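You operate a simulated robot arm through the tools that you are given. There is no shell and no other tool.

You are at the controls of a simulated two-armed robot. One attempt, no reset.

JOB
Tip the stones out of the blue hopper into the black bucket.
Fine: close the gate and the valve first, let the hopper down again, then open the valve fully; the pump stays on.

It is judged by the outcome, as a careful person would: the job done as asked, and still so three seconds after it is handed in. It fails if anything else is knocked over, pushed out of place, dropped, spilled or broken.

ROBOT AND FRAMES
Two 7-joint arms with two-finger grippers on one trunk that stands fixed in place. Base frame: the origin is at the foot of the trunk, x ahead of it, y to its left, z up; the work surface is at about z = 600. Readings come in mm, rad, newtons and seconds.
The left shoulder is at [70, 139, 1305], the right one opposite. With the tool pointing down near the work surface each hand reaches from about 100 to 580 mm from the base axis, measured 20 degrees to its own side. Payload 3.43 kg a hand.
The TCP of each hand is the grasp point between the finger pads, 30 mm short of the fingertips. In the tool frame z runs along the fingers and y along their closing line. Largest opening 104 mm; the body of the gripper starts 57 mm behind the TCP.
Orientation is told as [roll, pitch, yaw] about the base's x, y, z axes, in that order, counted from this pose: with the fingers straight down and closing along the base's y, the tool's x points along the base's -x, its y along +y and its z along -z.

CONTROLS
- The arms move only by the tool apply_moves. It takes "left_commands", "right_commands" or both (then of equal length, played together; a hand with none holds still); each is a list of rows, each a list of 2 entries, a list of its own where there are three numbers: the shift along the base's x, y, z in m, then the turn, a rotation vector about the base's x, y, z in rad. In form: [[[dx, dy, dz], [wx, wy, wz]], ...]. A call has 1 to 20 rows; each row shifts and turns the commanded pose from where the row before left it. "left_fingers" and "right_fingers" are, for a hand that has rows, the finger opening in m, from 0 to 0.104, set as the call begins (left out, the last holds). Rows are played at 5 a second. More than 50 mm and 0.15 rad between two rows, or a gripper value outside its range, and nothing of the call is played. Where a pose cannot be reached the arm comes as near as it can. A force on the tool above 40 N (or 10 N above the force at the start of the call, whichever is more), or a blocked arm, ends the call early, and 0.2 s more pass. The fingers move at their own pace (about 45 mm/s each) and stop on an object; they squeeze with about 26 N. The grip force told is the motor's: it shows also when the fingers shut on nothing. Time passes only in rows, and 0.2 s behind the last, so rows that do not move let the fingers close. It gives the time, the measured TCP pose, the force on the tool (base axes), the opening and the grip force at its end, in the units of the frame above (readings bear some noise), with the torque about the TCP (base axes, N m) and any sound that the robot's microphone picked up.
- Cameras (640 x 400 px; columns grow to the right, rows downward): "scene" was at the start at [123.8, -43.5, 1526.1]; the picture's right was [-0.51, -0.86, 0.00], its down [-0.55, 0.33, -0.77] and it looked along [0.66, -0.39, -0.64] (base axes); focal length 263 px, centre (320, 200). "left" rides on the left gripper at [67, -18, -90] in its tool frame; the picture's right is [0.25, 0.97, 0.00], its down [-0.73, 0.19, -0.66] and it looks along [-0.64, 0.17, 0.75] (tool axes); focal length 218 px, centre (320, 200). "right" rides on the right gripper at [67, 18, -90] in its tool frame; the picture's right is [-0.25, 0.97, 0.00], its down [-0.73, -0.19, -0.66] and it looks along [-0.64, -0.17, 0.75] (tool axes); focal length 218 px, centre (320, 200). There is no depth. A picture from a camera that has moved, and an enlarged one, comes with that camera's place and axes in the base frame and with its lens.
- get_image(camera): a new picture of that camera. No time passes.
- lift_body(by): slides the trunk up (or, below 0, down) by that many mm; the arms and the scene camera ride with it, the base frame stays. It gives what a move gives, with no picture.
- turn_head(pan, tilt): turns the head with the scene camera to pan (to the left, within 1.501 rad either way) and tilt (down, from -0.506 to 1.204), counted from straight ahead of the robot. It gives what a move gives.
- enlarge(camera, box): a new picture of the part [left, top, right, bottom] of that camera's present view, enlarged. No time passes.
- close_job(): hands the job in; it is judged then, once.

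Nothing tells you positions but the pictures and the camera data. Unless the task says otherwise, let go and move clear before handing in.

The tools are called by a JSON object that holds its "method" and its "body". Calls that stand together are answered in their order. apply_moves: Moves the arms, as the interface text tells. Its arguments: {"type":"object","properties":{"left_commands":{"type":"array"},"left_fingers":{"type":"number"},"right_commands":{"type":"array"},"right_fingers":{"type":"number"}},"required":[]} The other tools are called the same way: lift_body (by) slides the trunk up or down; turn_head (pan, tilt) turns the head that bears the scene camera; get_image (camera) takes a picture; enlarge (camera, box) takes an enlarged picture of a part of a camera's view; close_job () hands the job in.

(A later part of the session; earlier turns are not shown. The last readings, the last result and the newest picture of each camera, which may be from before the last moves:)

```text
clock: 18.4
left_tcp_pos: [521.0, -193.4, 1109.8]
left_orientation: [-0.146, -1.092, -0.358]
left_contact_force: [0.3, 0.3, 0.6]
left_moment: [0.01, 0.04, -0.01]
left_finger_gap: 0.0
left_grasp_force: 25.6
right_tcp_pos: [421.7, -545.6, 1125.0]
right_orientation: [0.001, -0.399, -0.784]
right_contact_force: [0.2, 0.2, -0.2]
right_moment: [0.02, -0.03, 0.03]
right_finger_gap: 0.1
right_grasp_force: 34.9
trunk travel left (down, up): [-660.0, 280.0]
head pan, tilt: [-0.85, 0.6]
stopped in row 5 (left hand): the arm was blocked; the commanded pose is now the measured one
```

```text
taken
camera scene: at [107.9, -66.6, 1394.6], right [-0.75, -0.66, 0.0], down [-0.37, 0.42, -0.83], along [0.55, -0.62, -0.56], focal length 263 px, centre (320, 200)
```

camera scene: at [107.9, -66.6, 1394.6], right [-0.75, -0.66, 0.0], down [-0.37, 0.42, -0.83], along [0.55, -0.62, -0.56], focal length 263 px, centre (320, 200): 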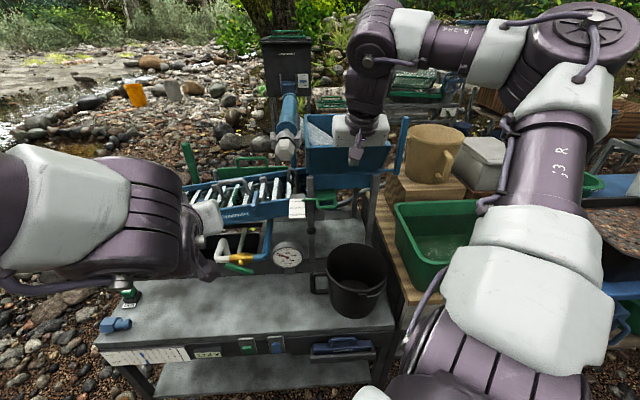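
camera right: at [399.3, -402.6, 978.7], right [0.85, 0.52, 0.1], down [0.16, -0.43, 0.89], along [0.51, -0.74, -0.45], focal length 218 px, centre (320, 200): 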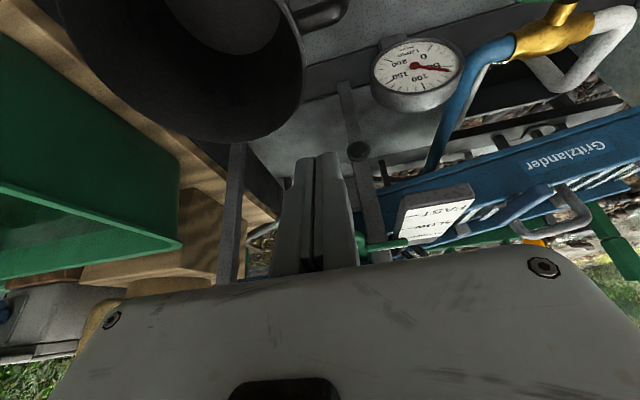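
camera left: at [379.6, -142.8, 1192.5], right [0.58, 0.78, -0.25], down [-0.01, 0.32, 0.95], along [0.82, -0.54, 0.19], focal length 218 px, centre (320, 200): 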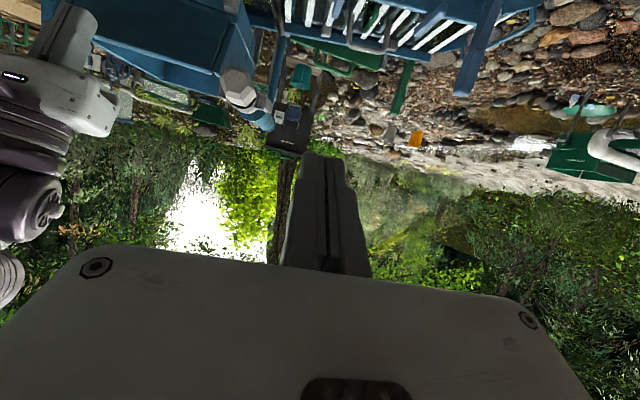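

{"method": "turn_head", "body": {"pan": -0.1, "tilt": 0.7}}

{"method": "get_image", "body": {"camera": "scene"}}

{"method": "get_image", "body": {"camera": "left"}}

```text
clock: 19.5
left_tcp_pos: [521.5, -193.5, 1111.4]
left_orientation: [-0.146, -1.093, -0.359]
left_contact_force: [-0.4, -0.1, -1.5]
left_moment: [0.01, 0.0, 0.02]
left_finger_gap: 0.0
left_grasp_force: 25.6
right_tcp_pos: [423.2, -544.6, 1124.8]
right_orientation: [-0.001, -0.401, -0.785]
right_contact_force: [-0.2, -0.6, 0.4]
right_moment: [0.03, 0.03, 0.0]
right_finger_gap: 0.1
right_grasp_force: 34.7
trunk travel left (down, up): [-660.0, 280.0]
head pan, tilt: [-0.099, 0.7]
```

```text
taken
camera scene: at [135.0, -8.7, 1385.9], right [-0.1, -0.99, 0.0], down [-0.64, 0.06, -0.76], along [0.76, -0.08, -0.64], focal length 263 px, centre (320, 200)
```

scene: 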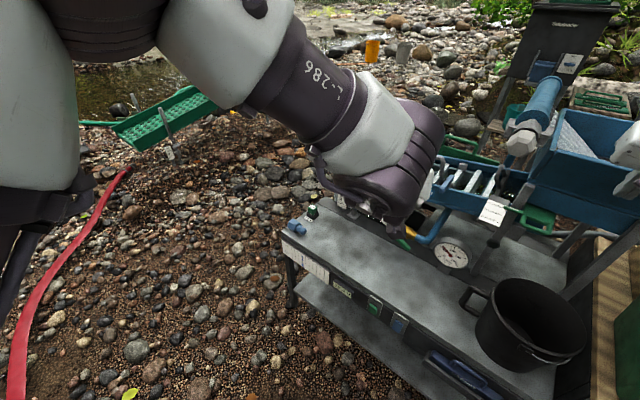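

```text
taken
camera left: at [415.9, -157.5, 1093.3], right [0.34, 0.89, -0.29], down [-0.1, 0.34, 0.93], along [0.93, -0.29, 0.21], focal length 218 px, centre (320, 200)
```

left: 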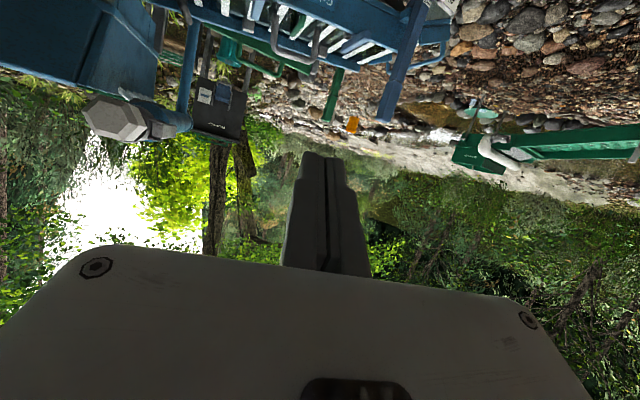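

The left arm isn't touching anything, so the block was a joint-limit transition. I'll try small steps down and forward, towards the valve.

{"method": "apply_moves", "body": {"left_commands": [[[0.01, -0.005, -0.03], [0, 0, 0]], [[0.01, -0.005, -0.03], [0, 0, 0]], [[0.01, -0.005, -0.03], [0, 0, 0]], [[0.01, -0.005, -0.03], [0, 0, 0]]]}}

{"method": "get_image", "body": {"camera": "left"}}

{"method": "get_image", "body": {"camera": "scene"}}

```text
clock: 20.5
left_tcp_pos: [555.3, -200.1, 996.7]
left_orientation: [-0.155, -1.091, -0.34]
left_contact_force: [-0.1, 0.1, 0.3]
left_moment: [0.0, 0.0, -0.02]
left_finger_gap: 0.0
left_grasp_force: 25.6
left hand out of reach, approached as far as the arm can: row 4
right_tcp_pos: [424.0, -546.1, 1124.7]
right_orientation: [0.001, -0.397, -0.783]
right_contact_force: [0.2, -0.3, -0.1]
right_moment: [0.0, 0.0, -0.03]
right_finger_gap: 0.2
right_grasp_force: 34.2
trunk travel left (down, up): [-660.0, 280.0]
head pan, tilt: [-0.099, 0.7]
```

```text
taken
camera left: at [450.0, -165.3, 980.1], right [0.33, 0.9, -0.29], down [-0.11, 0.34, 0.93], along [0.94, -0.28, 0.21], focal length 218 px, centre (320, 200)
```

left: 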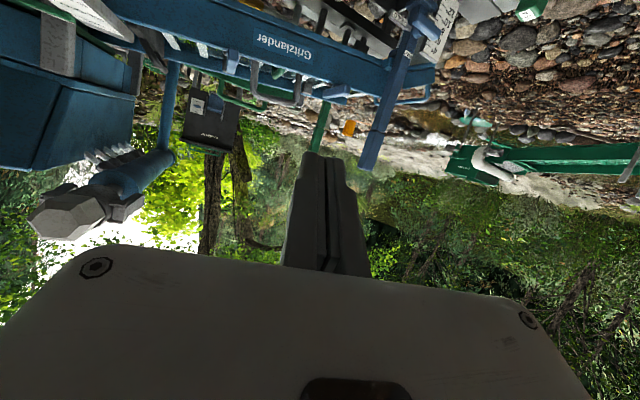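

```text
taken
camera scene: at [136.2, -8.5, 1385.8], right [-0.1, -1.0, 0.0], down [-0.64, 0.06, -0.76], along [0.76, -0.08, -0.64], focal length 263 px, centre (320, 200)
```

scene: 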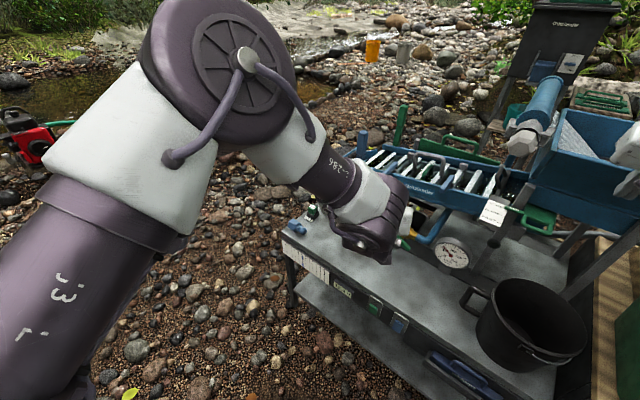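

The left arm now has a good posture. I'll lower the trunk so that the valve is within easier reach, with both hands staying clear of everything.

{"method": "lift_body", "body": {"by": -200}}

{"method": "get_image", "body": {"camera": "left"}}

{"method": "get_image", "body": {"camera": "scene"}}

```text
clock: 22.7
left_tcp_pos: [556.2, -200.8, 797.3]
left_orientation: [-0.152, -1.093, -0.34]
left_contact_force: [-0.1, 0.6, -0.9]
left_moment: [0.04, 0.01, 0.01]
left_finger_gap: 0.0
left_grasp_force: 25.9
right_tcp_pos: [422.2, -545.2, 925.4]
right_orientation: [0.001, -0.401, -0.783]
right_contact_force: [-0.8, 0.0, -0.4]
right_moment: [0.01, 0.0, 0.0]
right_finger_gap: 0.0
right_grasp_force: 34.6
trunk travel left (down, up): [-460.0, 480.0]
head pan, tilt: [-0.099, 0.7]
```

```text
taken
camera left: at [448.8, -165.4, 780.7], right [0.33, 0.9, -0.29], down [-0.11, 0.34, 0.93], along [0.94, -0.28, 0.21], focal length 218 px, centre (320, 200)
```

left: 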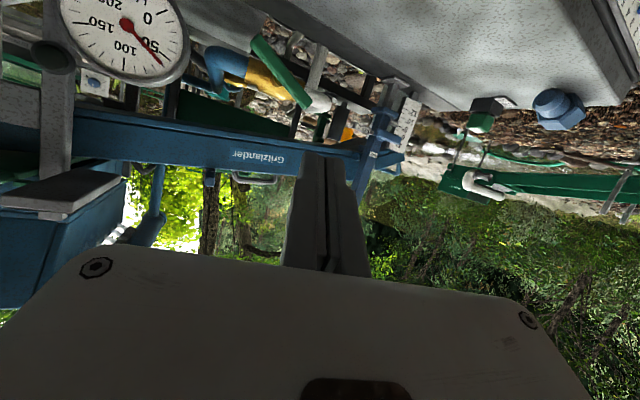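

```text
taken
camera scene: at [135.0, -8.4, 1186.0], right [-0.1, -1.0, 0.0], down [-0.64, 0.06, -0.76], along [0.76, -0.08, -0.64], focal length 263 px, centre (320, 200)
```

scene: 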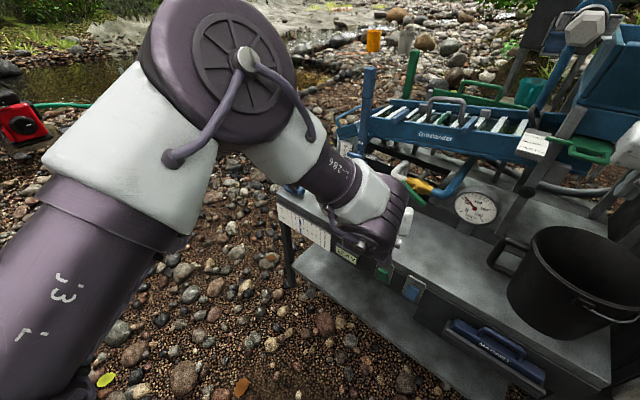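

The valve bar's left end is near (727,-309,728) and its right end near (677,-359,685). I'll place the closed left fingers below and left of the bar's upper (left) end, staying short of it first.

{"method": "apply_moves", "body": {"left_commands": [[[0.023, -0.0094, -0.019], [0, 0, 0]], [[0.023, -0.0094, -0.019], [0, 0, 0]], [[0.023, -0.0094, -0.019], [0, 0, 0]], [[0.023, -0.0094, -0.019], [0, 0, 0]], [[0.023, -0.0094, -0.019], [0, 0, 0]]]}}

{"method": "turn_head", "body": {"pan": -0.5, "tilt": 0.6}}

{"method": "get_image", "body": {"camera": "left"}}

{"method": "get_image", "body": {"camera": "scene"}}

```text
clock: 23.9
left_tcp_pos: [564.5, -171.2, 764.9]
left_orientation: [-0.15, -1.092, -0.343]
left_contact_force: [-0.5, 0.1, 0.3]
left_moment: [0.05, -0.04, 0.02]
left_finger_gap: 0.2
left_grasp_force: 26.0
left hand out of reach, approached as far as the arm can: row 1, 2, 3, 4, 5
right_tcp_pos: [423.5, -546.3, 925.2]
right_orientation: [0.0, -0.4, -0.785]
right_contact_force: [-0.4, -0.7, -0.1]
right_moment: [0.01, 0.04, 0.01]
right_finger_gap: 0.1
right_grasp_force: 35.1
trunk travel left (down, up): [-460.0, 480.0]
head pan, tilt: [-0.099, 0.7]
```

```text
clock: 24.8
left_tcp_pos: [564.4, -170.4, 765.0]
left_orientation: [-0.147, -1.091, -0.344]
left_contact_force: [-0.1, -0.3, 0.5]
left_moment: [0.01, 0.02, -0.01]
left_finger_gap: 0.0
left_grasp_force: 26.2
right_tcp_pos: [421.9, -546.0, 924.0]
right_orientation: [0.001, -0.4, -0.786]
right_contact_force: [-0.7, -0.3, -0.3]
right_moment: [-0.04, -0.02, 0.0]
right_finger_gap: 0.2
right_grasp_force: 34.7
trunk travel left (down, up): [-460.0, 480.0]
head pan, tilt: [-0.499, 0.6]
```

```text
taken
camera left: at [457.6, -136.2, 748.2], right [0.33, 0.9, -0.29], down [-0.1, 0.34, 0.93], along [0.94, -0.28, 0.21], focal length 218 px, centre (320, 200)
```

left: 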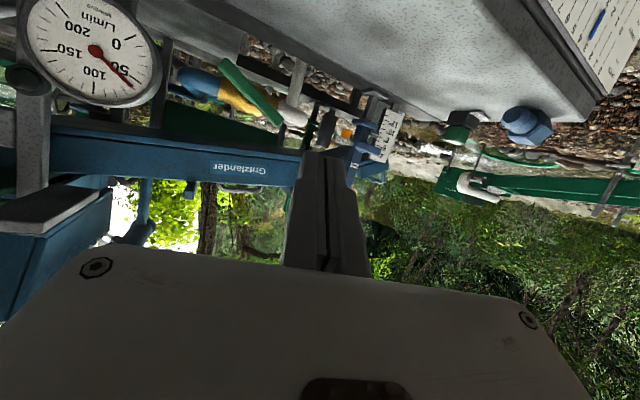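

```text
taken
camera scene: at [128.3, -42.3, 1194.5], right [-0.48, -0.88, 0.0], down [-0.5, 0.27, -0.82], along [0.72, -0.39, -0.57], focal length 263 px, centre (320, 200)
```

scene: 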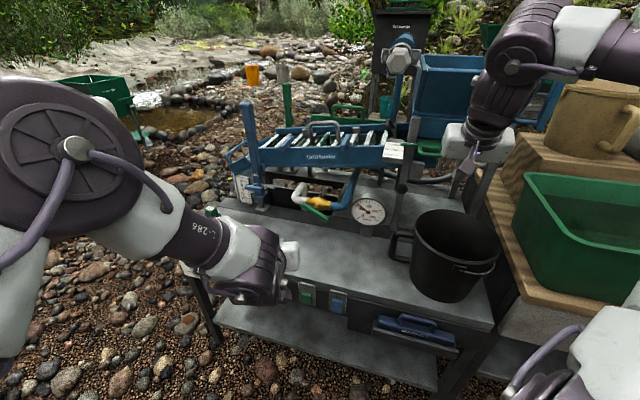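

The wrist limit now appears to be on the other side, because the elbow has swung out left. I'll turn the hand's heading back toward the bench normal.

{"method": "apply_moves", "body": {"left_commands": [[[0, 0, 0], [0, 0, -0.12]], [[0, -0.005, 0], [0, 0, -0.12]], [[0, -0.01, 0], [0, 0, -0.12]], [[0.01, -0.01, 0], [0, 0, 0]]]}}

{"method": "get_image", "body": {"camera": "scene"}}

```text
clock: 25.8
left_tcp_pos: [564.1, -171.0, 765.1]
left_orientation: [-0.15, -1.092, -0.346]
left_contact_force: [0.2, 0.1, -0.3]
left_moment: [0.04, 0.02, 0.01]
left_finger_gap: 0.0
left_grasp_force: 26.1
left hand out of reach, approached as far as the arm can: row 1, 2, 3, 4
right_tcp_pos: [422.0, -545.4, 924.6]
right_orientation: [0.0, -0.4, -0.783]
right_contact_force: [-0.7, -0.9, -0.3]
right_moment: [-0.01, 0.01, 0.02]
right_finger_gap: 0.0
right_grasp_force: 34.1
trunk travel left (down, up): [-460.0, 480.0]
head pan, tilt: [-0.499, 0.6]
```

```text
taken
camera scene: at [128.3, -42.4, 1194.5], right [-0.48, -0.88, 0.0], down [-0.5, 0.27, -0.82], along [0.72, -0.39, -0.57], focal length 263 px, centre (320, 200)
```

scene: 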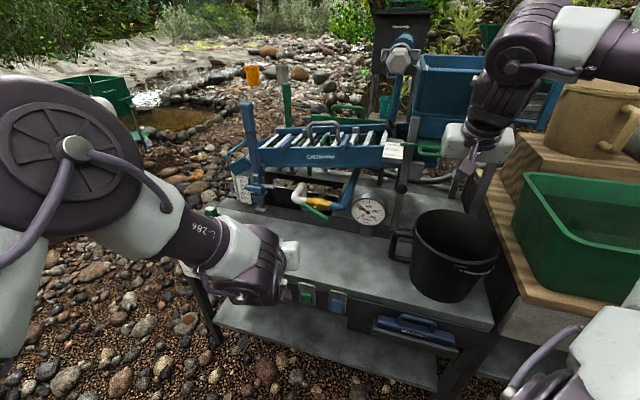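

No motion that way. I'll probe the other way: reduce the pitch a bit and see which direction frees the wrist.

{"method": "apply_moves", "body": {"left_commands": [[[0, 0, 0.01], [0.05, 0.1, 0]], [[0, 0, 0.01], [0.05, 0.1, 0]], [[0.01, -0.01, 0.0], [0, 0, 0]], [[0.01, -0.01, 0.0], [0, 0, 0]]]}}

{"method": "get_image", "body": {"camera": "scene"}}

```text
clock: 26.8
left_tcp_pos: [573.7, -165.1, 784.1]
left_orientation: [-0.141, -0.853, -0.32]
left_contact_force: [-0.1, -0.2, -0.4]
left_moment: [0.01, 0.01, 0.0]
left_finger_gap: 0.1
left_grasp_force: 26.2
left hand out of reach, approached as far as the arm can: row 3, 4
right_tcp_pos: [422.9, -544.0, 925.7]
right_orientation: [0.0, -0.4, -0.783]
right_contact_force: [0.1, 0.1, -0.6]
right_moment: [-0.01, 0.04, 0.0]
right_finger_gap: 0.0
right_grasp_force: 34.5
trunk travel left (down, up): [-460.0, 480.0]
head pan, tilt: [-0.499, 0.6]
```

```text
taken
camera scene: at [128.2, -42.3, 1194.5], right [-0.48, -0.88, 0.0], down [-0.5, 0.27, -0.82], along [0.72, -0.39, -0.57], focal length 263 px, centre (320, 200)
```

scene: 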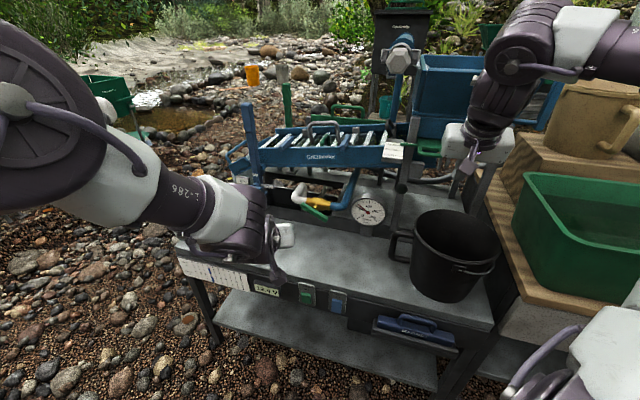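

Left arm can't cross to the right this far, so the valve belongs to the right arm with a more forward heading. I'll retreat the left hand, and raise and turn the right hand.

{"method": "apply_moves", "body": {"left_commands": [[[-0.02, 0.03, 0.02], [0, 0, 0]], [[-0.02, 0.03, 0.02], [0, 0, 0]], [[-0.02, 0.03, 0.02], [0, 0, 0]], [[-0.02, 0.03, 0.02], [0, 0, 0]], [[-0.02, 0.03, 0.02], [0, 0, 0]], [[-0.02, 0.03, 0.02], [0, 0, 0]], [[0, 0, 0], [0, 0, 0]], [[0, 0, 0], [0, 0, 0]], [[0, 0, 0], [0, 0, 0]]], "right_commands": [[[0, 0.01, 0.02], [0, 0, 0.145]], [[0, 0.01, 0.02], [0, 0, 0.145]], [[0, 0.01, 0.02], [0, 0, 0.145]], [[0, 0.01, 0.02], [0, 0, 0.145]], [[0.02, 0.02, 0], [-0.026, -0.127, 0]], [[0.02, 0.02, 0], [-0.026, -0.127, 0]], [[0.02, 0.02, 0], [-0.026, -0.127, 0]], [[0.02, 0.02, 0], [-0.026, -0.127, 0]], [[0.02, 0.02, 0], [-0.026, -0.127, 0]]]}}

{"method": "get_image", "body": {"camera": "scene"}}

{"method": "get_image", "body": {"camera": "right"}}

```text
clock: 28.8
left_tcp_pos: [446.5, 3.3, 911.1]
left_orientation: [-0.106, -0.868, -0.386]
left_contact_force: [-0.3, -0.1, 0.0]
left_moment: [0.01, 0.01, 0.01]
left_finger_gap: 0.0
left_grasp_force: 25.6
right_tcp_pos: [523.2, -405.0, 1003.7]
right_orientation: [0.007, -1.051, -0.208]
right_contact_force: [-0.1, 0.5, -0.8]
right_moment: [0.0, -0.01, 0.01]
right_finger_gap: 0.0
right_grasp_force: 34.2
trunk travel left (down, up): [-460.0, 480.0]
head pan, tilt: [-0.499, 0.6]
```

```text
taken
camera scene: at [128.9, -42.1, 1194.5], right [-0.48, -0.88, 0.0], down [-0.5, 0.27, -0.82], along [0.72, -0.39, -0.57], focal length 263 px, centre (320, 200)
```

scene: 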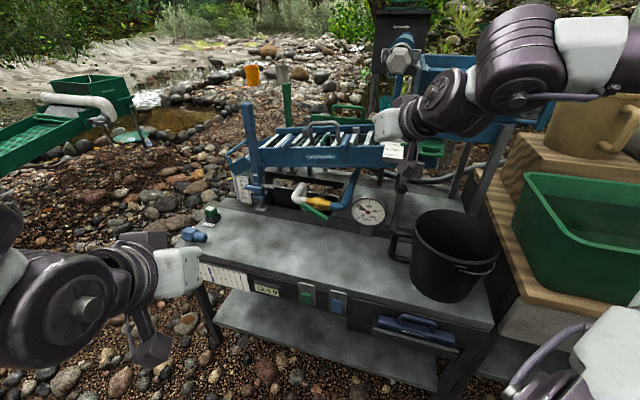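

```text
taken
camera right: at [417.7, -364.9, 989.9], right [0.32, 0.92, 0.22], down [-0.24, -0.15, 0.96], along [0.92, -0.36, 0.17], focal length 218 px, centre (320, 200)
```

right: 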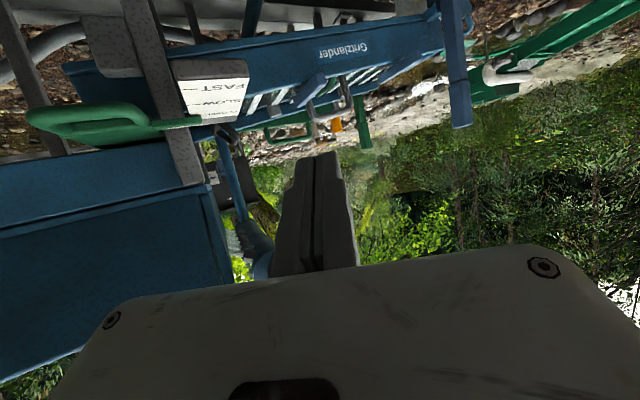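

The right arm moves freely with this heading. I'll lower it toward the valve handle.

{"method": "apply_moves", "body": {"right_commands": [[[0.012, 0.0107, -0.0395], [0, 0, 0]], [[0.012, 0.0107, -0.0395], [0, 0, 0]], [[0.012, 0.0107, -0.0395], [0, 0, 0]], [[0.012, 0.0107, -0.0395], [0, 0, 0]], [[0.012, 0.0107, -0.0395], [0, 0, 0]], [[0.012, 0.0107, -0.0395], [0, 0, 0]]]}}

{"method": "get_image", "body": {"camera": "scene"}}

{"method": "get_image", "body": {"camera": "right"}}

```text
clock: 30.2
left_tcp_pos: [447.6, 2.0, 910.2]
left_orientation: [-0.105, -0.867, -0.384]
left_contact_force: [0.2, -0.2, -0.3]
left_moment: [-0.02, -0.02, 0.02]
left_finger_gap: 0.0
left_grasp_force: 26.0
right_tcp_pos: [596.7, -340.9, 767.0]
right_orientation: [0.005, -1.049, -0.209]
right_contact_force: [0.9, 0.3, 0.5]
right_moment: [0.0, -0.01, 0.04]
right_finger_gap: 0.1
right_grasp_force: 34.8
trunk travel left (down, up): [-460.0, 480.0]
head pan, tilt: [-0.499, 0.6]
```

```text
taken
camera scene: at [129.6, -42.7, 1194.4], right [-0.48, -0.88, 0.0], down [-0.5, 0.27, -0.82], along [0.72, -0.39, -0.57], focal length 263 px, centre (320, 200)
```

scene: 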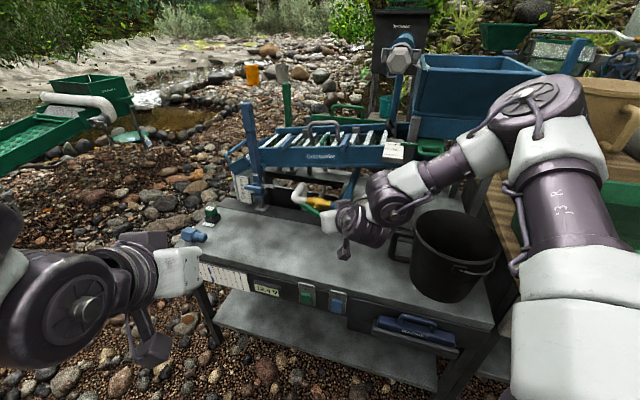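

```text
taken
camera right: at [490.9, -300.8, 753.1], right [0.32, 0.92, 0.22], down [-0.24, -0.15, 0.96], along [0.92, -0.36, 0.17], focal length 218 px, centre (320, 200)
```

right: 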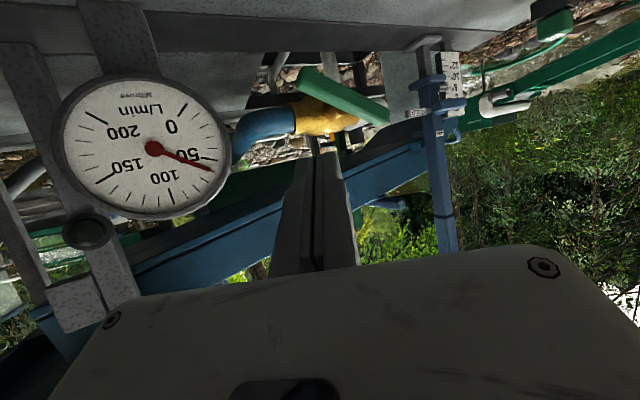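

From close up, the bar centre is about (703,-334,704), tilted roughly 25°. I'll place the closed fingers above the bar's right half, ready to press it down (clockwise, toward closed).

{"method": "apply_moves", "body": {"right_commands": [[[0.023, -0.006, -0.007], [0, 0, 0]], [[0.023, -0.006, -0.007], [0, 0, 0]], [[0.023, -0.006, -0.008], [0, 0, 0]]]}}

{"method": "get_image", "body": {"camera": "right"}}

{"method": "enlarge", "body": {"camera": "scene", "box": [270, 160, 420, 260]}}

```text
clock: 31.0
left_tcp_pos: [447.6, 0.9, 909.8]
left_orientation: [-0.106, -0.867, -0.384]
left_contact_force: [-0.9, 0.2, -0.7]
left_moment: [-0.01, -0.04, 0.0]
left_finger_gap: 0.1
left_grasp_force: 26.1
right_tcp_pos: [665.3, -359.0, 746.6]
right_orientation: [0.005, -1.047, -0.206]
right_contact_force: [-0.1, 0.1, -0.6]
right_moment: [-0.03, -0.01, 0.01]
right_finger_gap: 0.0
right_grasp_force: 34.9
trunk travel left (down, up): [-460.0, 480.0]
head pan, tilt: [-0.499, 0.6]
```

```text
taken
camera right: at [559.5, -319.3, 732.6], right [0.32, 0.92, 0.22], down [-0.24, -0.15, 0.96], along [0.92, -0.36, 0.17], focal length 218 px, centre (320, 200)
```

right: 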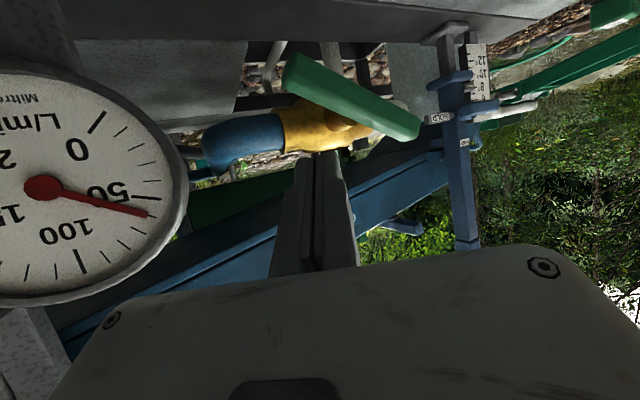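

```text
4.00 times, centred on (345, 210) of scene
camera zoom: at [129.1, -42.5, 1194.4], right [-0.48, -0.88, 0.0], down [-0.5, 0.27, -0.82], along [0.72, -0.39, -0.57], focal length 1052 px, centre (220, 160)
```

zoom: 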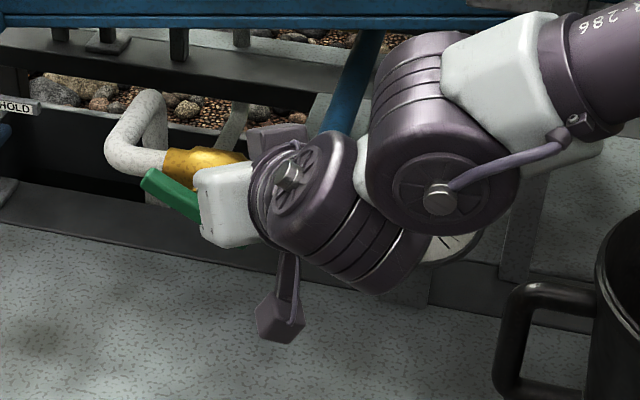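

I'll press down on the right half in small steps and watch the gauge.

{"method": "apply_moves", "body": {"right_commands": [[[0.0007, 0.0007, -0.027], [0, 0, 0]], [[0, 0, -0.007], [0, 0, 0]], [[0.0004, 0.0004, -0.007], [0, 0, 0]], [[0.0007, 0.0007, -0.006], [0, 0, 0]]]}}

{"method": "get_image", "body": {"camera": "right"}}

{"method": "enlarge", "body": {"camera": "scene", "box": [270, 160, 420, 260]}}

```text
clock: 32.0
left_tcp_pos: [444.6, 2.5, 911.3]
left_orientation: [-0.107, -0.87, -0.386]
left_contact_force: [0.1, 0.1, -0.3]
left_moment: [0.0, 0.02, -0.02]
left_finger_gap: 0.2
left_grasp_force: 25.8
right_tcp_pos: [663.7, -358.3, 701.7]
right_orientation: [0.004, -1.048, -0.206]
right_contact_force: [0.2, -0.2, 0.3]
right_moment: [-0.01, -0.01, -0.01]
right_finger_gap: 0.0
right_grasp_force: 34.4
right hand out of reach, approached as far as the arm can: row 4
trunk travel left (down, up): [-460.0, 480.0]
head pan, tilt: [-0.499, 0.6]
```

```text
taken
camera right: at [558.4, -319.1, 688.1], right [0.32, 0.92, 0.22], down [-0.24, -0.15, 0.96], along [0.92, -0.36, 0.17], focal length 218 px, centre (320, 200)
```

right: 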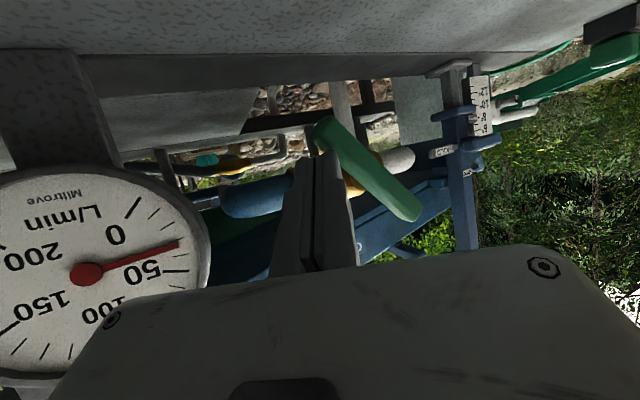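

```text
4.00 times, centred on (345, 210) of scene
camera zoom: at [128.3, -42.4, 1194.5], right [-0.48, -0.88, 0.0], down [-0.5, 0.27, -0.82], along [0.72, -0.39, -0.57], focal length 1052 px, centre (220, 160)
```

zoom: 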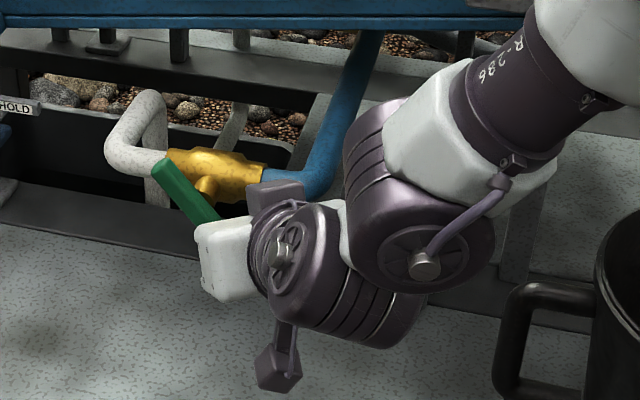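

Flow is falling (about 40 L/min), so clockwise closes the valve. I've hit the arm's lower limit here, so I'll back off, lower the trunk a little and re-approach.

{"method": "apply_moves", "body": {"right_commands": [[[0, 0, 0.02], [0, 0, 0]], [[-0.01, 0.01, 0.03], [0, 0, 0]], [[-0.01, 0.01, 0.04], [0, 0, 0]], [[-0.01, 0.01, 0.04], [0, 0, 0]]]}}

{"method": "lift_body", "body": {"by": -100}}

{"method": "get_image", "body": {"camera": "right"}}

{"method": "get_image", "body": {"camera": "scene"}}

```text
clock: 33.0
left_tcp_pos: [445.2, 4.3, 911.2]
left_orientation: [-0.107, -0.87, -0.383]
left_contact_force: [-0.4, -0.2, -0.3]
left_moment: [-0.05, -0.02, 0.06]
left_finger_gap: 0.0
left_grasp_force: 25.9
right_tcp_pos: [633.0, -328.7, 833.0]
right_orientation: [-0.001, -1.049, -0.205]
right_contact_force: [-0.3, -0.4, -0.3]
right_moment: [0.0, -0.05, -0.03]
right_finger_gap: 0.0
right_grasp_force: 34.5
trunk travel left (down, up): [-460.0, 480.0]
head pan, tilt: [-0.499, 0.6]
```

```text
clock: 34.3
left_tcp_pos: [444.8, 2.1, 811.6]
left_orientation: [-0.106, -0.868, -0.383]
left_contact_force: [0.4, 0.9, 0.1]
left_moment: [-0.02, -0.01, -0.04]
left_finger_gap: 0.1
left_grasp_force: 25.7
right_tcp_pos: [633.3, -327.6, 732.0]
right_orientation: [0.004, -1.049, -0.204]
right_contact_force: [0.0, 0.4, 0.8]
right_moment: [0.0, -0.01, 0.01]
right_finger_gap: 0.1
right_grasp_force: 34.9
trunk travel left (down, up): [-360.0, 580.0]
head pan, tilt: [-0.499, 0.6]
```

```text
taken
camera right: at [528.1, -288.3, 718.6], right [0.32, 0.92, 0.22], down [-0.24, -0.15, 0.96], along [0.92, -0.36, 0.17], focal length 218 px, centre (320, 200)
```

right: 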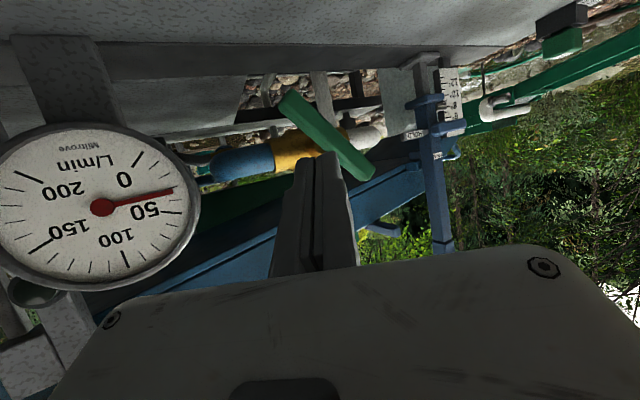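

```text
taken
camera scene: at [128.0, -42.2, 1094.6], right [-0.48, -0.88, 0.0], down [-0.5, 0.27, -0.83], along [0.72, -0.39, -0.56], focal length 263 px, centre (320, 200)
```

scene: 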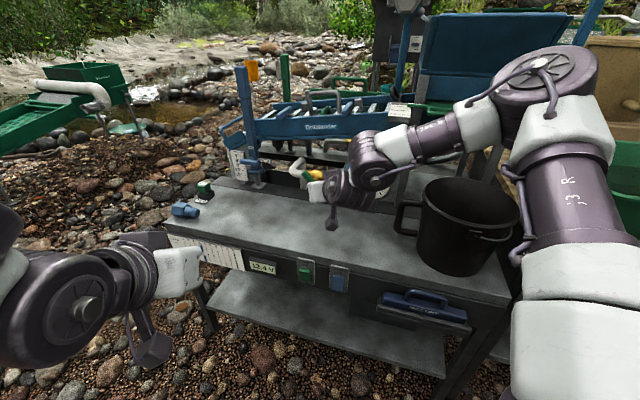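

The bar is now at about 49°. I'll re-approach above the right half and continue pressing around the arc.

{"method": "apply_moves", "body": {"right_commands": [[[0.016, -0.016, -0.005], [0, 0, 0]], [[0.0165, -0.016, -0.0095], [0, 0, 0]], [[0.0014, 0.0014, -0.014], [0, 0, 0]], [[0.0007, 0.0007, -0.005], [0, 0, 0]], [[0.0014, 0.0014, -0.005], [0, 0, 0]], [[0.0018, 0.0018, -0.004], [0, 0, 0]]]}}

{"method": "get_image", "body": {"camera": "right"}}

{"method": "enlarge", "body": {"camera": "scene", "box": [260, 130, 410, 230]}}

```text
clock: 35.7
left_tcp_pos: [446.8, 2.2, 811.4]
left_orientation: [-0.107, -0.869, -0.386]
left_contact_force: [-0.1, -0.4, 0.9]
left_moment: [0.01, -0.04, -0.02]
left_finger_gap: 0.0
left_grasp_force: 25.4
right_tcp_pos: [671.3, -355.1, 688.8]
right_orientation: [0.003, -1.047, -0.205]
right_contact_force: [0.9, 0.5, 0.3]
right_moment: [-0.01, -0.03, -0.02]
right_finger_gap: 0.0
right_grasp_force: 34.5
trunk travel left (down, up): [-360.0, 580.0]
head pan, tilt: [-0.499, 0.6]
```

```text
taken
camera right: at [565.9, -315.4, 675.5], right [0.32, 0.92, 0.22], down [-0.24, -0.15, 0.96], along [0.92, -0.36, 0.17], focal length 218 px, centre (320, 200)
```

right: 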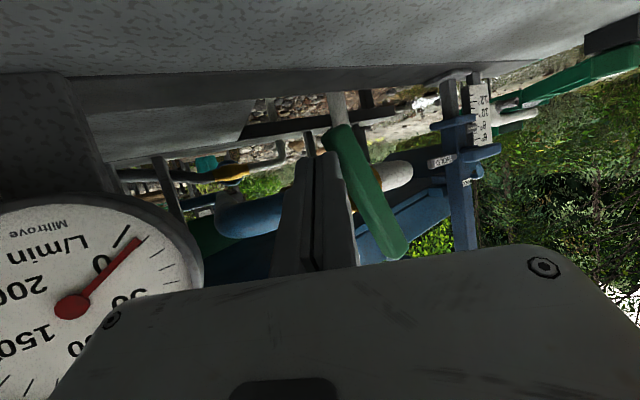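

```text
4.00 times, centred on (335, 180) of scene
camera zoom: at [128.3, -42.3, 1094.5], right [-0.48, -0.88, 0.0], down [-0.5, 0.27, -0.82], along [0.72, -0.39, -0.57], focal length 1052 px, centre (260, 280)
```

zoom: 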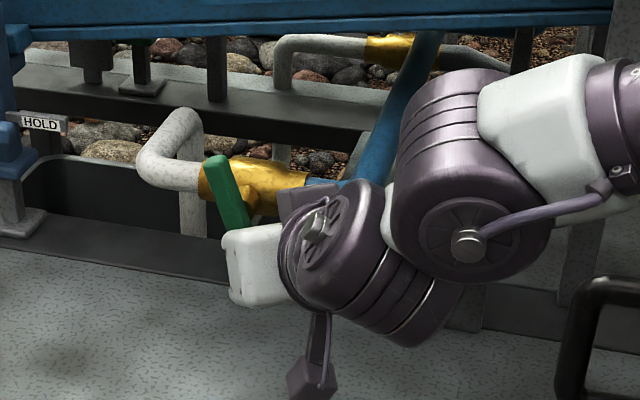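

Flow is nearly zero and the bar is at about 72°. I'll finish the turn to vertical.

{"method": "apply_moves", "body": {"right_commands": [[[0.0023, 0.0023, -0.0054], [0, 0, 0]], [[0.0018, 0.0018, -0.0035], [0, 0, 0]], [[0.0018, 0.0018, -0.0025], [0, 0, 0]], [[0.0018, 0.0018, -0.0015], [0, 0, 0]]]}}

{"method": "get_image", "body": {"camera": "right"}}

{"method": "enlarge", "body": {"camera": "scene", "box": [260, 130, 410, 230]}}

```text
clock: 36.7
left_tcp_pos: [444.2, 2.2, 812.6]
left_orientation: [-0.104, -0.87, -0.388]
left_contact_force: [0.1, -0.2, -0.1]
left_moment: [0.02, -0.01, 0.01]
left_finger_gap: 0.0
left_grasp_force: 25.8
right_tcp_pos: [677.4, -349.0, 677.9]
right_orientation: [0.0, -1.05, -0.207]
right_contact_force: [-17.8, -9.4, 8.4]
right_moment: [0.03, -0.19, -0.17]
right_finger_gap: 0.0
right_grasp_force: 34.3
trunk travel left (down, up): [-360.0, 580.0]
head pan, tilt: [-0.499, 0.6]
```

```text
taken
camera right: at [571.7, -309.7, 664.1], right [0.32, 0.92, 0.22], down [-0.24, -0.14, 0.96], along [0.92, -0.36, 0.18], focal length 218 px, centre (320, 200)
```

right: 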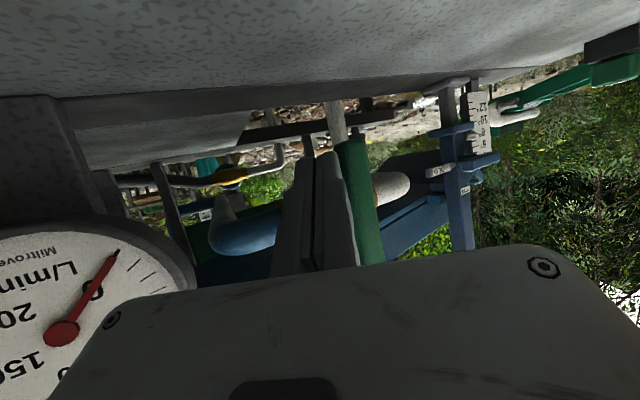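

```text
4.00 times, centred on (335, 180) of scene
camera zoom: at [125.2, -43.0, 1095.0], right [-0.48, -0.88, 0.0], down [-0.49, 0.27, -0.83], along [0.73, -0.4, -0.56], focal length 1052 px, centre (260, 280)
```

zoom: 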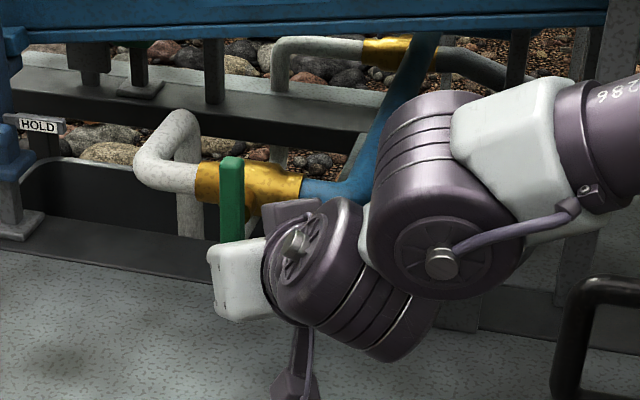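

The end stop has been reached (about 22 N), the bar is vertical and the gauge reads 0. I'll back away without touching the bar, then check.

{"method": "apply_moves", "body": {"right_commands": [[[-0.006, -0.006, 0], [0, 0, 0]], [[-0.02, 0.01, 0.0], [0, 0, 0]], [[-0.03, 0.015, 0.01], [0, 0, 0]], [[-0.03, 0.01, 0.03], [0, 0, 0]]]}}

{"method": "get_image", "body": {"camera": "right"}}

{"method": "get_image", "body": {"camera": "scene"}}

```text
clock: 37.7
left_tcp_pos: [444.9, 4.2, 811.1]
left_orientation: [-0.109, -0.869, -0.383]
left_contact_force: [-0.3, 0.1, 0.0]
left_moment: [0.0, 0.0, -0.02]
left_finger_gap: 0.0
left_grasp_force: 26.1
right_tcp_pos: [592.6, -317.3, 716.9]
right_orientation: [0.002, -1.048, -0.206]
right_contact_force: [-0.5, 0.4, 0.1]
right_moment: [0.02, 0.01, -0.03]
right_finger_gap: 0.0
right_grasp_force: 34.3
trunk travel left (down, up): [-360.0, 580.0]
head pan, tilt: [-0.499, 0.6]
```

```text
taken
camera right: at [486.8, -277.9, 704.3], right [0.32, 0.92, 0.22], down [-0.24, -0.15, 0.96], along [0.92, -0.36, 0.18], focal length 218 px, centre (320, 200)
```

right: 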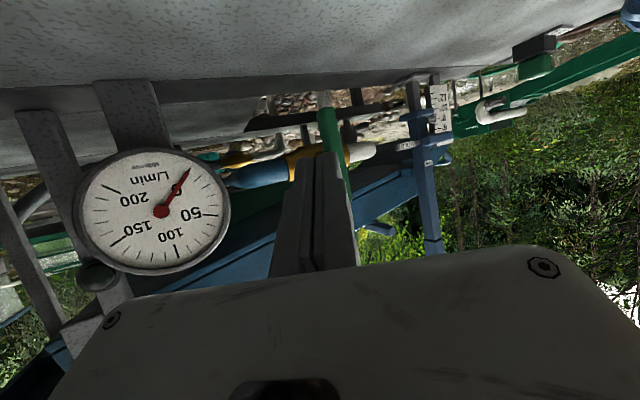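

```text
taken
camera scene: at [127.1, -41.2, 1094.7], right [-0.48, -0.88, 0.0], down [-0.5, 0.27, -0.83], along [0.73, -0.4, -0.56], focal length 263 px, centre (320, 200)
```

scene: 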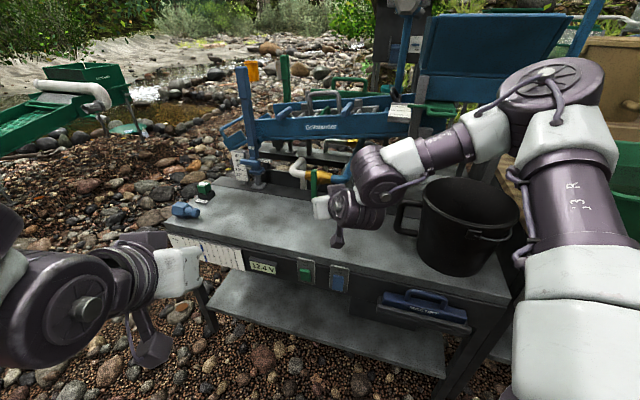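

Flow is zero and the valve is closed. Next is the hopper lever: I'll raise the trunk and bring the right hand in front of it for a close look.

{"method": "lift_body", "body": {"by": 290}}

{"method": "apply_moves", "body": {"right_commands": [[[-0.03, -0.03, 0.02], [0, 0, -0.145]], [[-0.03, -0.04, 0.02], [0, 0, -0.145]], [[-0.03, -0.04, 0.02], [0, 0, -0.145]], [[-0.03, -0.04, 0.02], [0, 0, -0.145]], [[-0.02, -0.045, 0.01], [0, 0, 0]], [[-0.02, -0.045, 0.01], [0, 0, 0]], [[-0.02, -0.045, 0.01], [0, 0, 0]], [[-0.02, -0.045, 0.01], [0, 0, 0]]]}}

{"method": "turn_head", "body": {"pan": -0.9, "tilt": 0.5}}

{"method": "get_image", "body": {"camera": "right"}}

{"method": "get_image", "body": {"camera": "scene"}}

```text
clock: 40.6
left_tcp_pos: [446.8, 2.5, 1101.0]
left_orientation: [-0.106, -0.87, -0.385]
left_contact_force: [-0.1, 0.1, 0.2]
left_moment: [0.01, 0.03, 0.02]
left_finger_gap: 0.1
left_grasp_force: 26.1
right_tcp_pos: [593.0, -318.2, 1005.5]
right_orientation: [0.004, -1.046, -0.207]
right_contact_force: [0.6, -1.0, -0.3]
right_moment: [0.01, -0.02, -0.01]
right_finger_gap: 0.0
right_grasp_force: 34.1
trunk travel left (down, up): [-650.0, 290.0]
head pan, tilt: [-0.499, 0.6]
```

```text
refused: row 2 steps farther than a row can; nothing moved
```

```text
clock: 41.5
left_tcp_pos: [447.1, 2.4, 1100.2]
left_orientation: [-0.107, -0.87, -0.385]
left_contact_force: [-0.3, -0.1, 0.2]
left_moment: [0.04, 0.0, -0.04]
left_finger_gap: 0.1
left_grasp_force: 25.8
right_tcp_pos: [593.4, -319.1, 1006.5]
right_orientation: [0.004, -1.046, -0.206]
right_contact_force: [0.3, 0.2, -0.3]
right_moment: [0.0, -0.03, 0.01]
right_finger_gap: 0.2
right_grasp_force: 35.2
trunk travel left (down, up): [-650.0, 290.0]
head pan, tilt: [-0.901, 0.499]
```

```text
taken
camera right: at [487.9, -278.8, 993.3], right [0.32, 0.92, 0.22], down [-0.24, -0.15, 0.96], along [0.92, -0.36, 0.17], focal length 218 px, centre (320, 200)
```

right: 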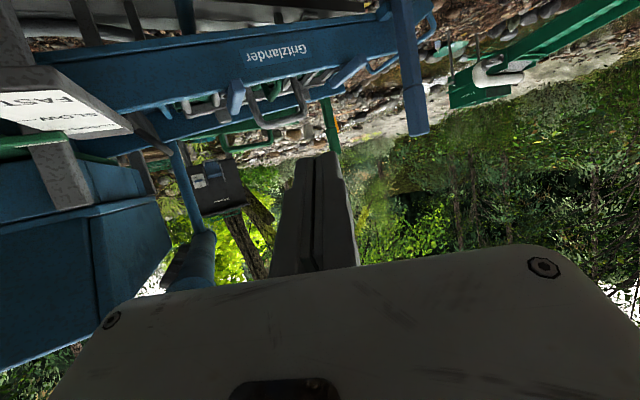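

```text
taken
camera scene: at [107.3, -71.2, 1393.6], right [-0.78, -0.62, 0.0], down [-0.3, 0.38, -0.88], along [0.55, -0.69, -0.48], focal length 263 px, centre (320, 200)
```

scene: 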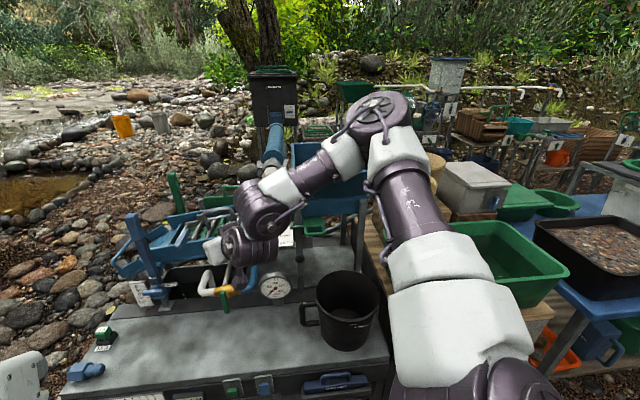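

Row step was too large; I'll repeat with smaller steps, retreating first.

{"method": "apply_moves", "body": {"right_commands": [[[-0.03, -0.03, 0.01], [0, 0, -0.145]], [[-0.03, -0.03, 0.01], [0, 0, -0.145]], [[-0.03, -0.03, 0.01], [0, 0, -0.145]], [[-0.03, -0.03, 0.01], [0, 0, -0.145]], [[-0.02, -0.04, 0.01], [0, 0, 0]], [[-0.02, -0.04, 0.01], [0, 0, 0]], [[-0.02, -0.04, 0.01], [0, 0, 0]], [[-0.02, -0.04, 0.01], [0, 0, 0]]]}}

{"method": "get_image", "body": {"camera": "right"}}

{"method": "get_image", "body": {"camera": "scene"}}

```text
clock: 43.3
left_tcp_pos: [445.1, 4.0, 1101.5]
left_orientation: [-0.109, -0.871, -0.384]
left_contact_force: [0.9, -0.7, 0.2]
left_moment: [0.04, 0.0, 0.02]
left_finger_gap: 0.0
left_grasp_force: 26.0
right_tcp_pos: [438.6, -679.3, 1116.2]
right_orientation: [0.004, -1.048, -0.712]
right_contact_force: [-6.4, 14.4, 3.0]
right_moment: [0.16, 0.11, -0.05]
right_finger_gap: 0.1
right_grasp_force: 34.9
right hand out of reach, approached as far as the arm can: row 1, 2, 3, 4
trunk travel left (down, up): [-650.0, 290.0]
head pan, tilt: [-0.901, 0.499]
```

```text
taken
camera right: at [365.9, -593.6, 1103.1], right [0.72, 0.65, 0.22], down [-0.28, -0.01, 0.96], along [0.63, -0.76, 0.17], focal length 218 px, centre (320, 200)
```

right: 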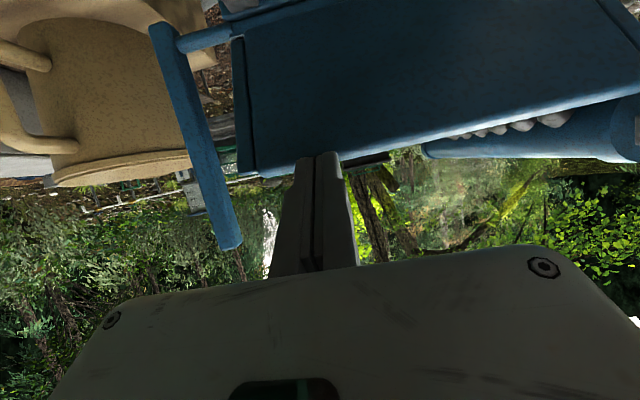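

```text
taken
camera scene: at [104.9, -69.1, 1394.0], right [-0.78, -0.62, 0.0], down [-0.3, 0.37, -0.88], along [0.55, -0.69, -0.48], focal length 263 px, centre (320, 200)
```

scene: 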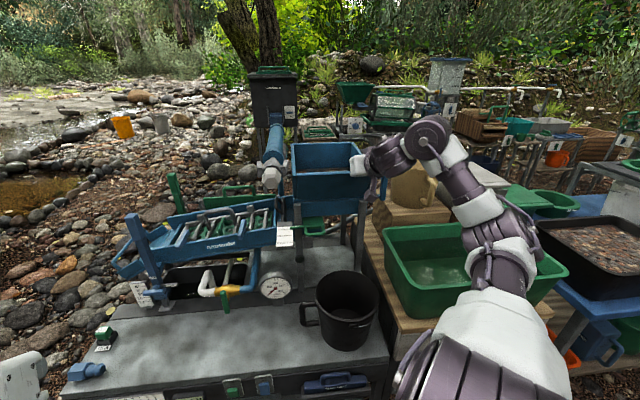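

The path was clipped and the fingertips are lightly touching the hopper's front rim (16 N). I'm backing straight off toward me.

{"method": "apply_moves", "body": {"right_commands": [[[-0.01, 0.01, 0], [0, 0, 0]], [[-0.02, 0.02, 0], [0, 0, 0]], [[-0.03, 0.02, 0], [0, 0, 0]], [[-0.03, 0.02, 0.01], [0, 0, 0]]]}}

{"method": "get_image", "body": {"camera": "right"}}

{"method": "get_image", "body": {"camera": "scene"}}

```text
clock: 44.3
left_tcp_pos: [446.5, 1.8, 1101.4]
left_orientation: [-0.105, -0.869, -0.387]
left_contact_force: [-0.6, -0.2, -0.4]
left_moment: [0.03, -0.01, -0.01]
left_finger_gap: 0.0
left_grasp_force: 26.2
right_tcp_pos: [355.0, -635.4, 1099.2]
right_orientation: [0.009, -1.052, -0.716]
right_contact_force: [0.3, 0.0, -0.7]
right_moment: [-0.03, 0.04, -0.01]
right_finger_gap: 0.0
right_grasp_force: 34.6
right hand out of reach, approached as far as the arm can: row 3, 4
trunk travel left (down, up): [-650.0, 290.0]
head pan, tilt: [-0.901, 0.499]
```

```text
taken
camera right: at [281.8, -550.2, 1085.6], right [0.72, 0.65, 0.22], down [-0.29, -0.01, 0.96], along [0.63, -0.76, 0.18], focal length 218 px, centre (320, 200)
```

right: 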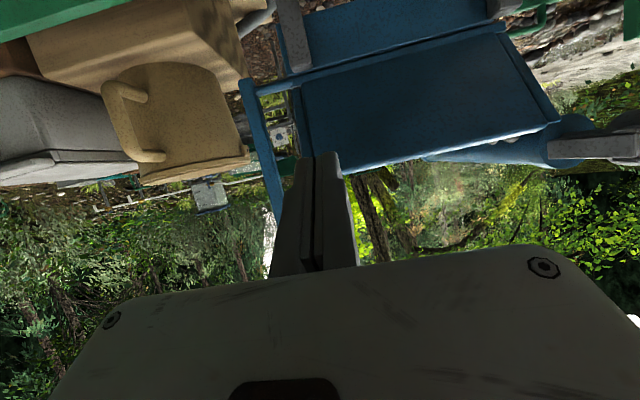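

```text
taken
camera scene: at [106.0, -72.4, 1393.7], right [-0.78, -0.62, 0.0], down [-0.3, 0.38, -0.88], along [0.55, -0.69, -0.48], focal length 263 px, centre (320, 200)
```

scene: 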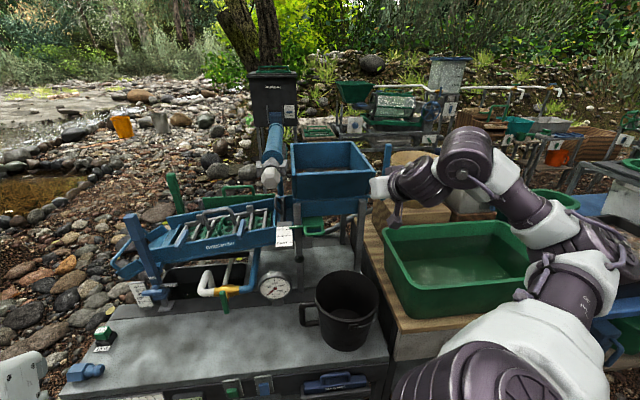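

The hopper is undisturbed and its jets are off. I'll inspect the lever and hinge closely now.

{"method": "enlarge", "body": {"camera": "scene", "box": [270, 120, 420, 220]}}

{"method": "enlarge", "body": {"camera": "right", "box": [170, 20, 410, 230]}}

```text
4.00 times, centred on (345, 170) of scene
camera zoom: at [106.0, -72.4, 1393.7], right [-0.78, -0.62, 0.0], down [-0.3, 0.38, -0.88], along [0.55, -0.69, -0.48], focal length 1052 px, centre (220, 320)
```

zoom: 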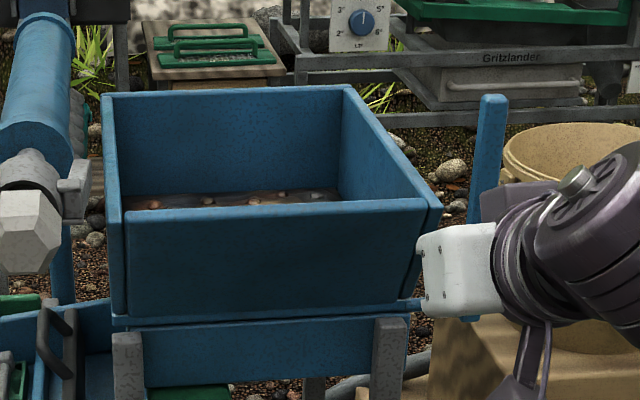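

```text
1.90 times, centred on (290, 125) of right
camera zoom: at [281.8, -550.2, 1085.6], right [0.72, 0.65, 0.22], down [-0.29, -0.01, 0.96], along [0.63, -0.76, 0.18], focal length 416 px, centre (377, 343)
```

zoom: 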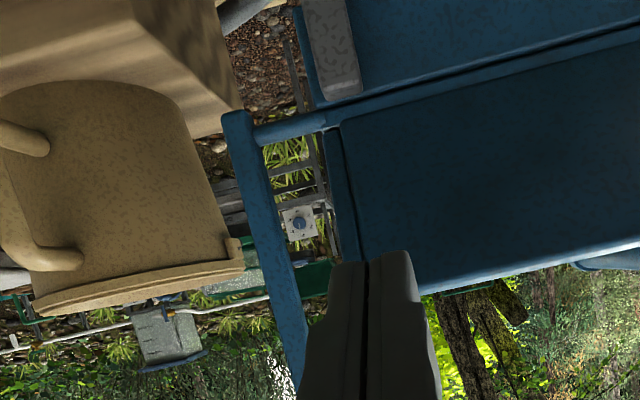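

The lever is vertical at about (424,-803): pivot near z≈987, top near z≈1158, roughly 22 mm square. I'll open the fingers to 55 mm and position in front of its upper part, clear of the hopper corner.

{"method": "apply_moves", "body": {"right_commands": [[[0.001, -0.027, 0.015], [0, 0, 0.025]], [[0.001, -0.027, 0.015], [0, 0, 0.025]], [[0.001, -0.027, 0.015], [0, 0, 0.025]], [[0.001, -0.027, 0.01], [0, 0, 0.025]]], "right_fingers": 0.06}}

{"method": "get_image", "body": {"camera": "right"}}

{"method": "get_image", "body": {"camera": "scene"}}

```text
clock: 45.3
left_tcp_pos: [446.7, 0.9, 1101.4]
left_orientation: [-0.104, -0.866, -0.385]
left_contact_force: [-0.1, -0.4, -0.3]
left_moment: [-0.01, -0.03, 0.0]
left_finger_gap: 0.0
left_grasp_force: 26.0
right_tcp_pos: [359.9, -745.3, 1154.8]
right_orientation: [0.006, -1.047, -0.615]
right_contact_force: [0.3, -0.5, 0.2]
right_moment: [0.04, -0.04, 0.0]
right_finger_gap: 60.1
right_grasp_force: 0.1
trunk travel left (down, up): [-650.0, 290.0]
head pan, tilt: [-0.901, 0.499]
```

```text
taken
camera right: at [278.6, -667.2, 1140.3], right [0.66, 0.72, 0.22], down [-0.28, -0.04, 0.96], along [0.7, -0.69, 0.17], focal length 218 px, centre (320, 200)
```

right: 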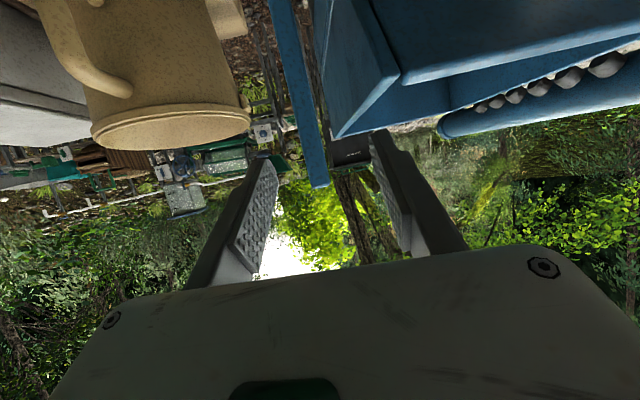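

```text
taken
camera scene: at [107.5, -72.7, 1393.5], right [-0.78, -0.62, 0.0], down [-0.3, 0.38, -0.88], along [0.55, -0.69, -0.48], focal length 263 px, centre (320, 200)
```

scene: 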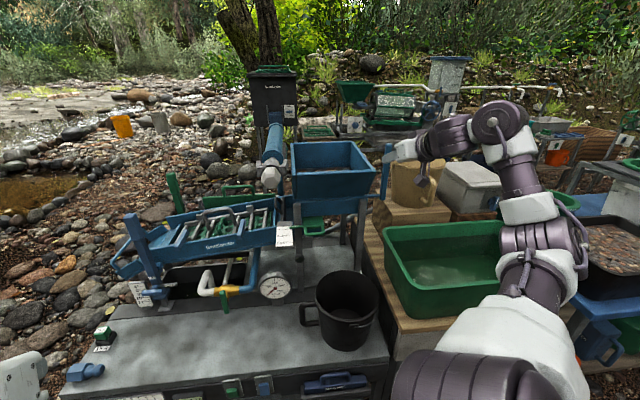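

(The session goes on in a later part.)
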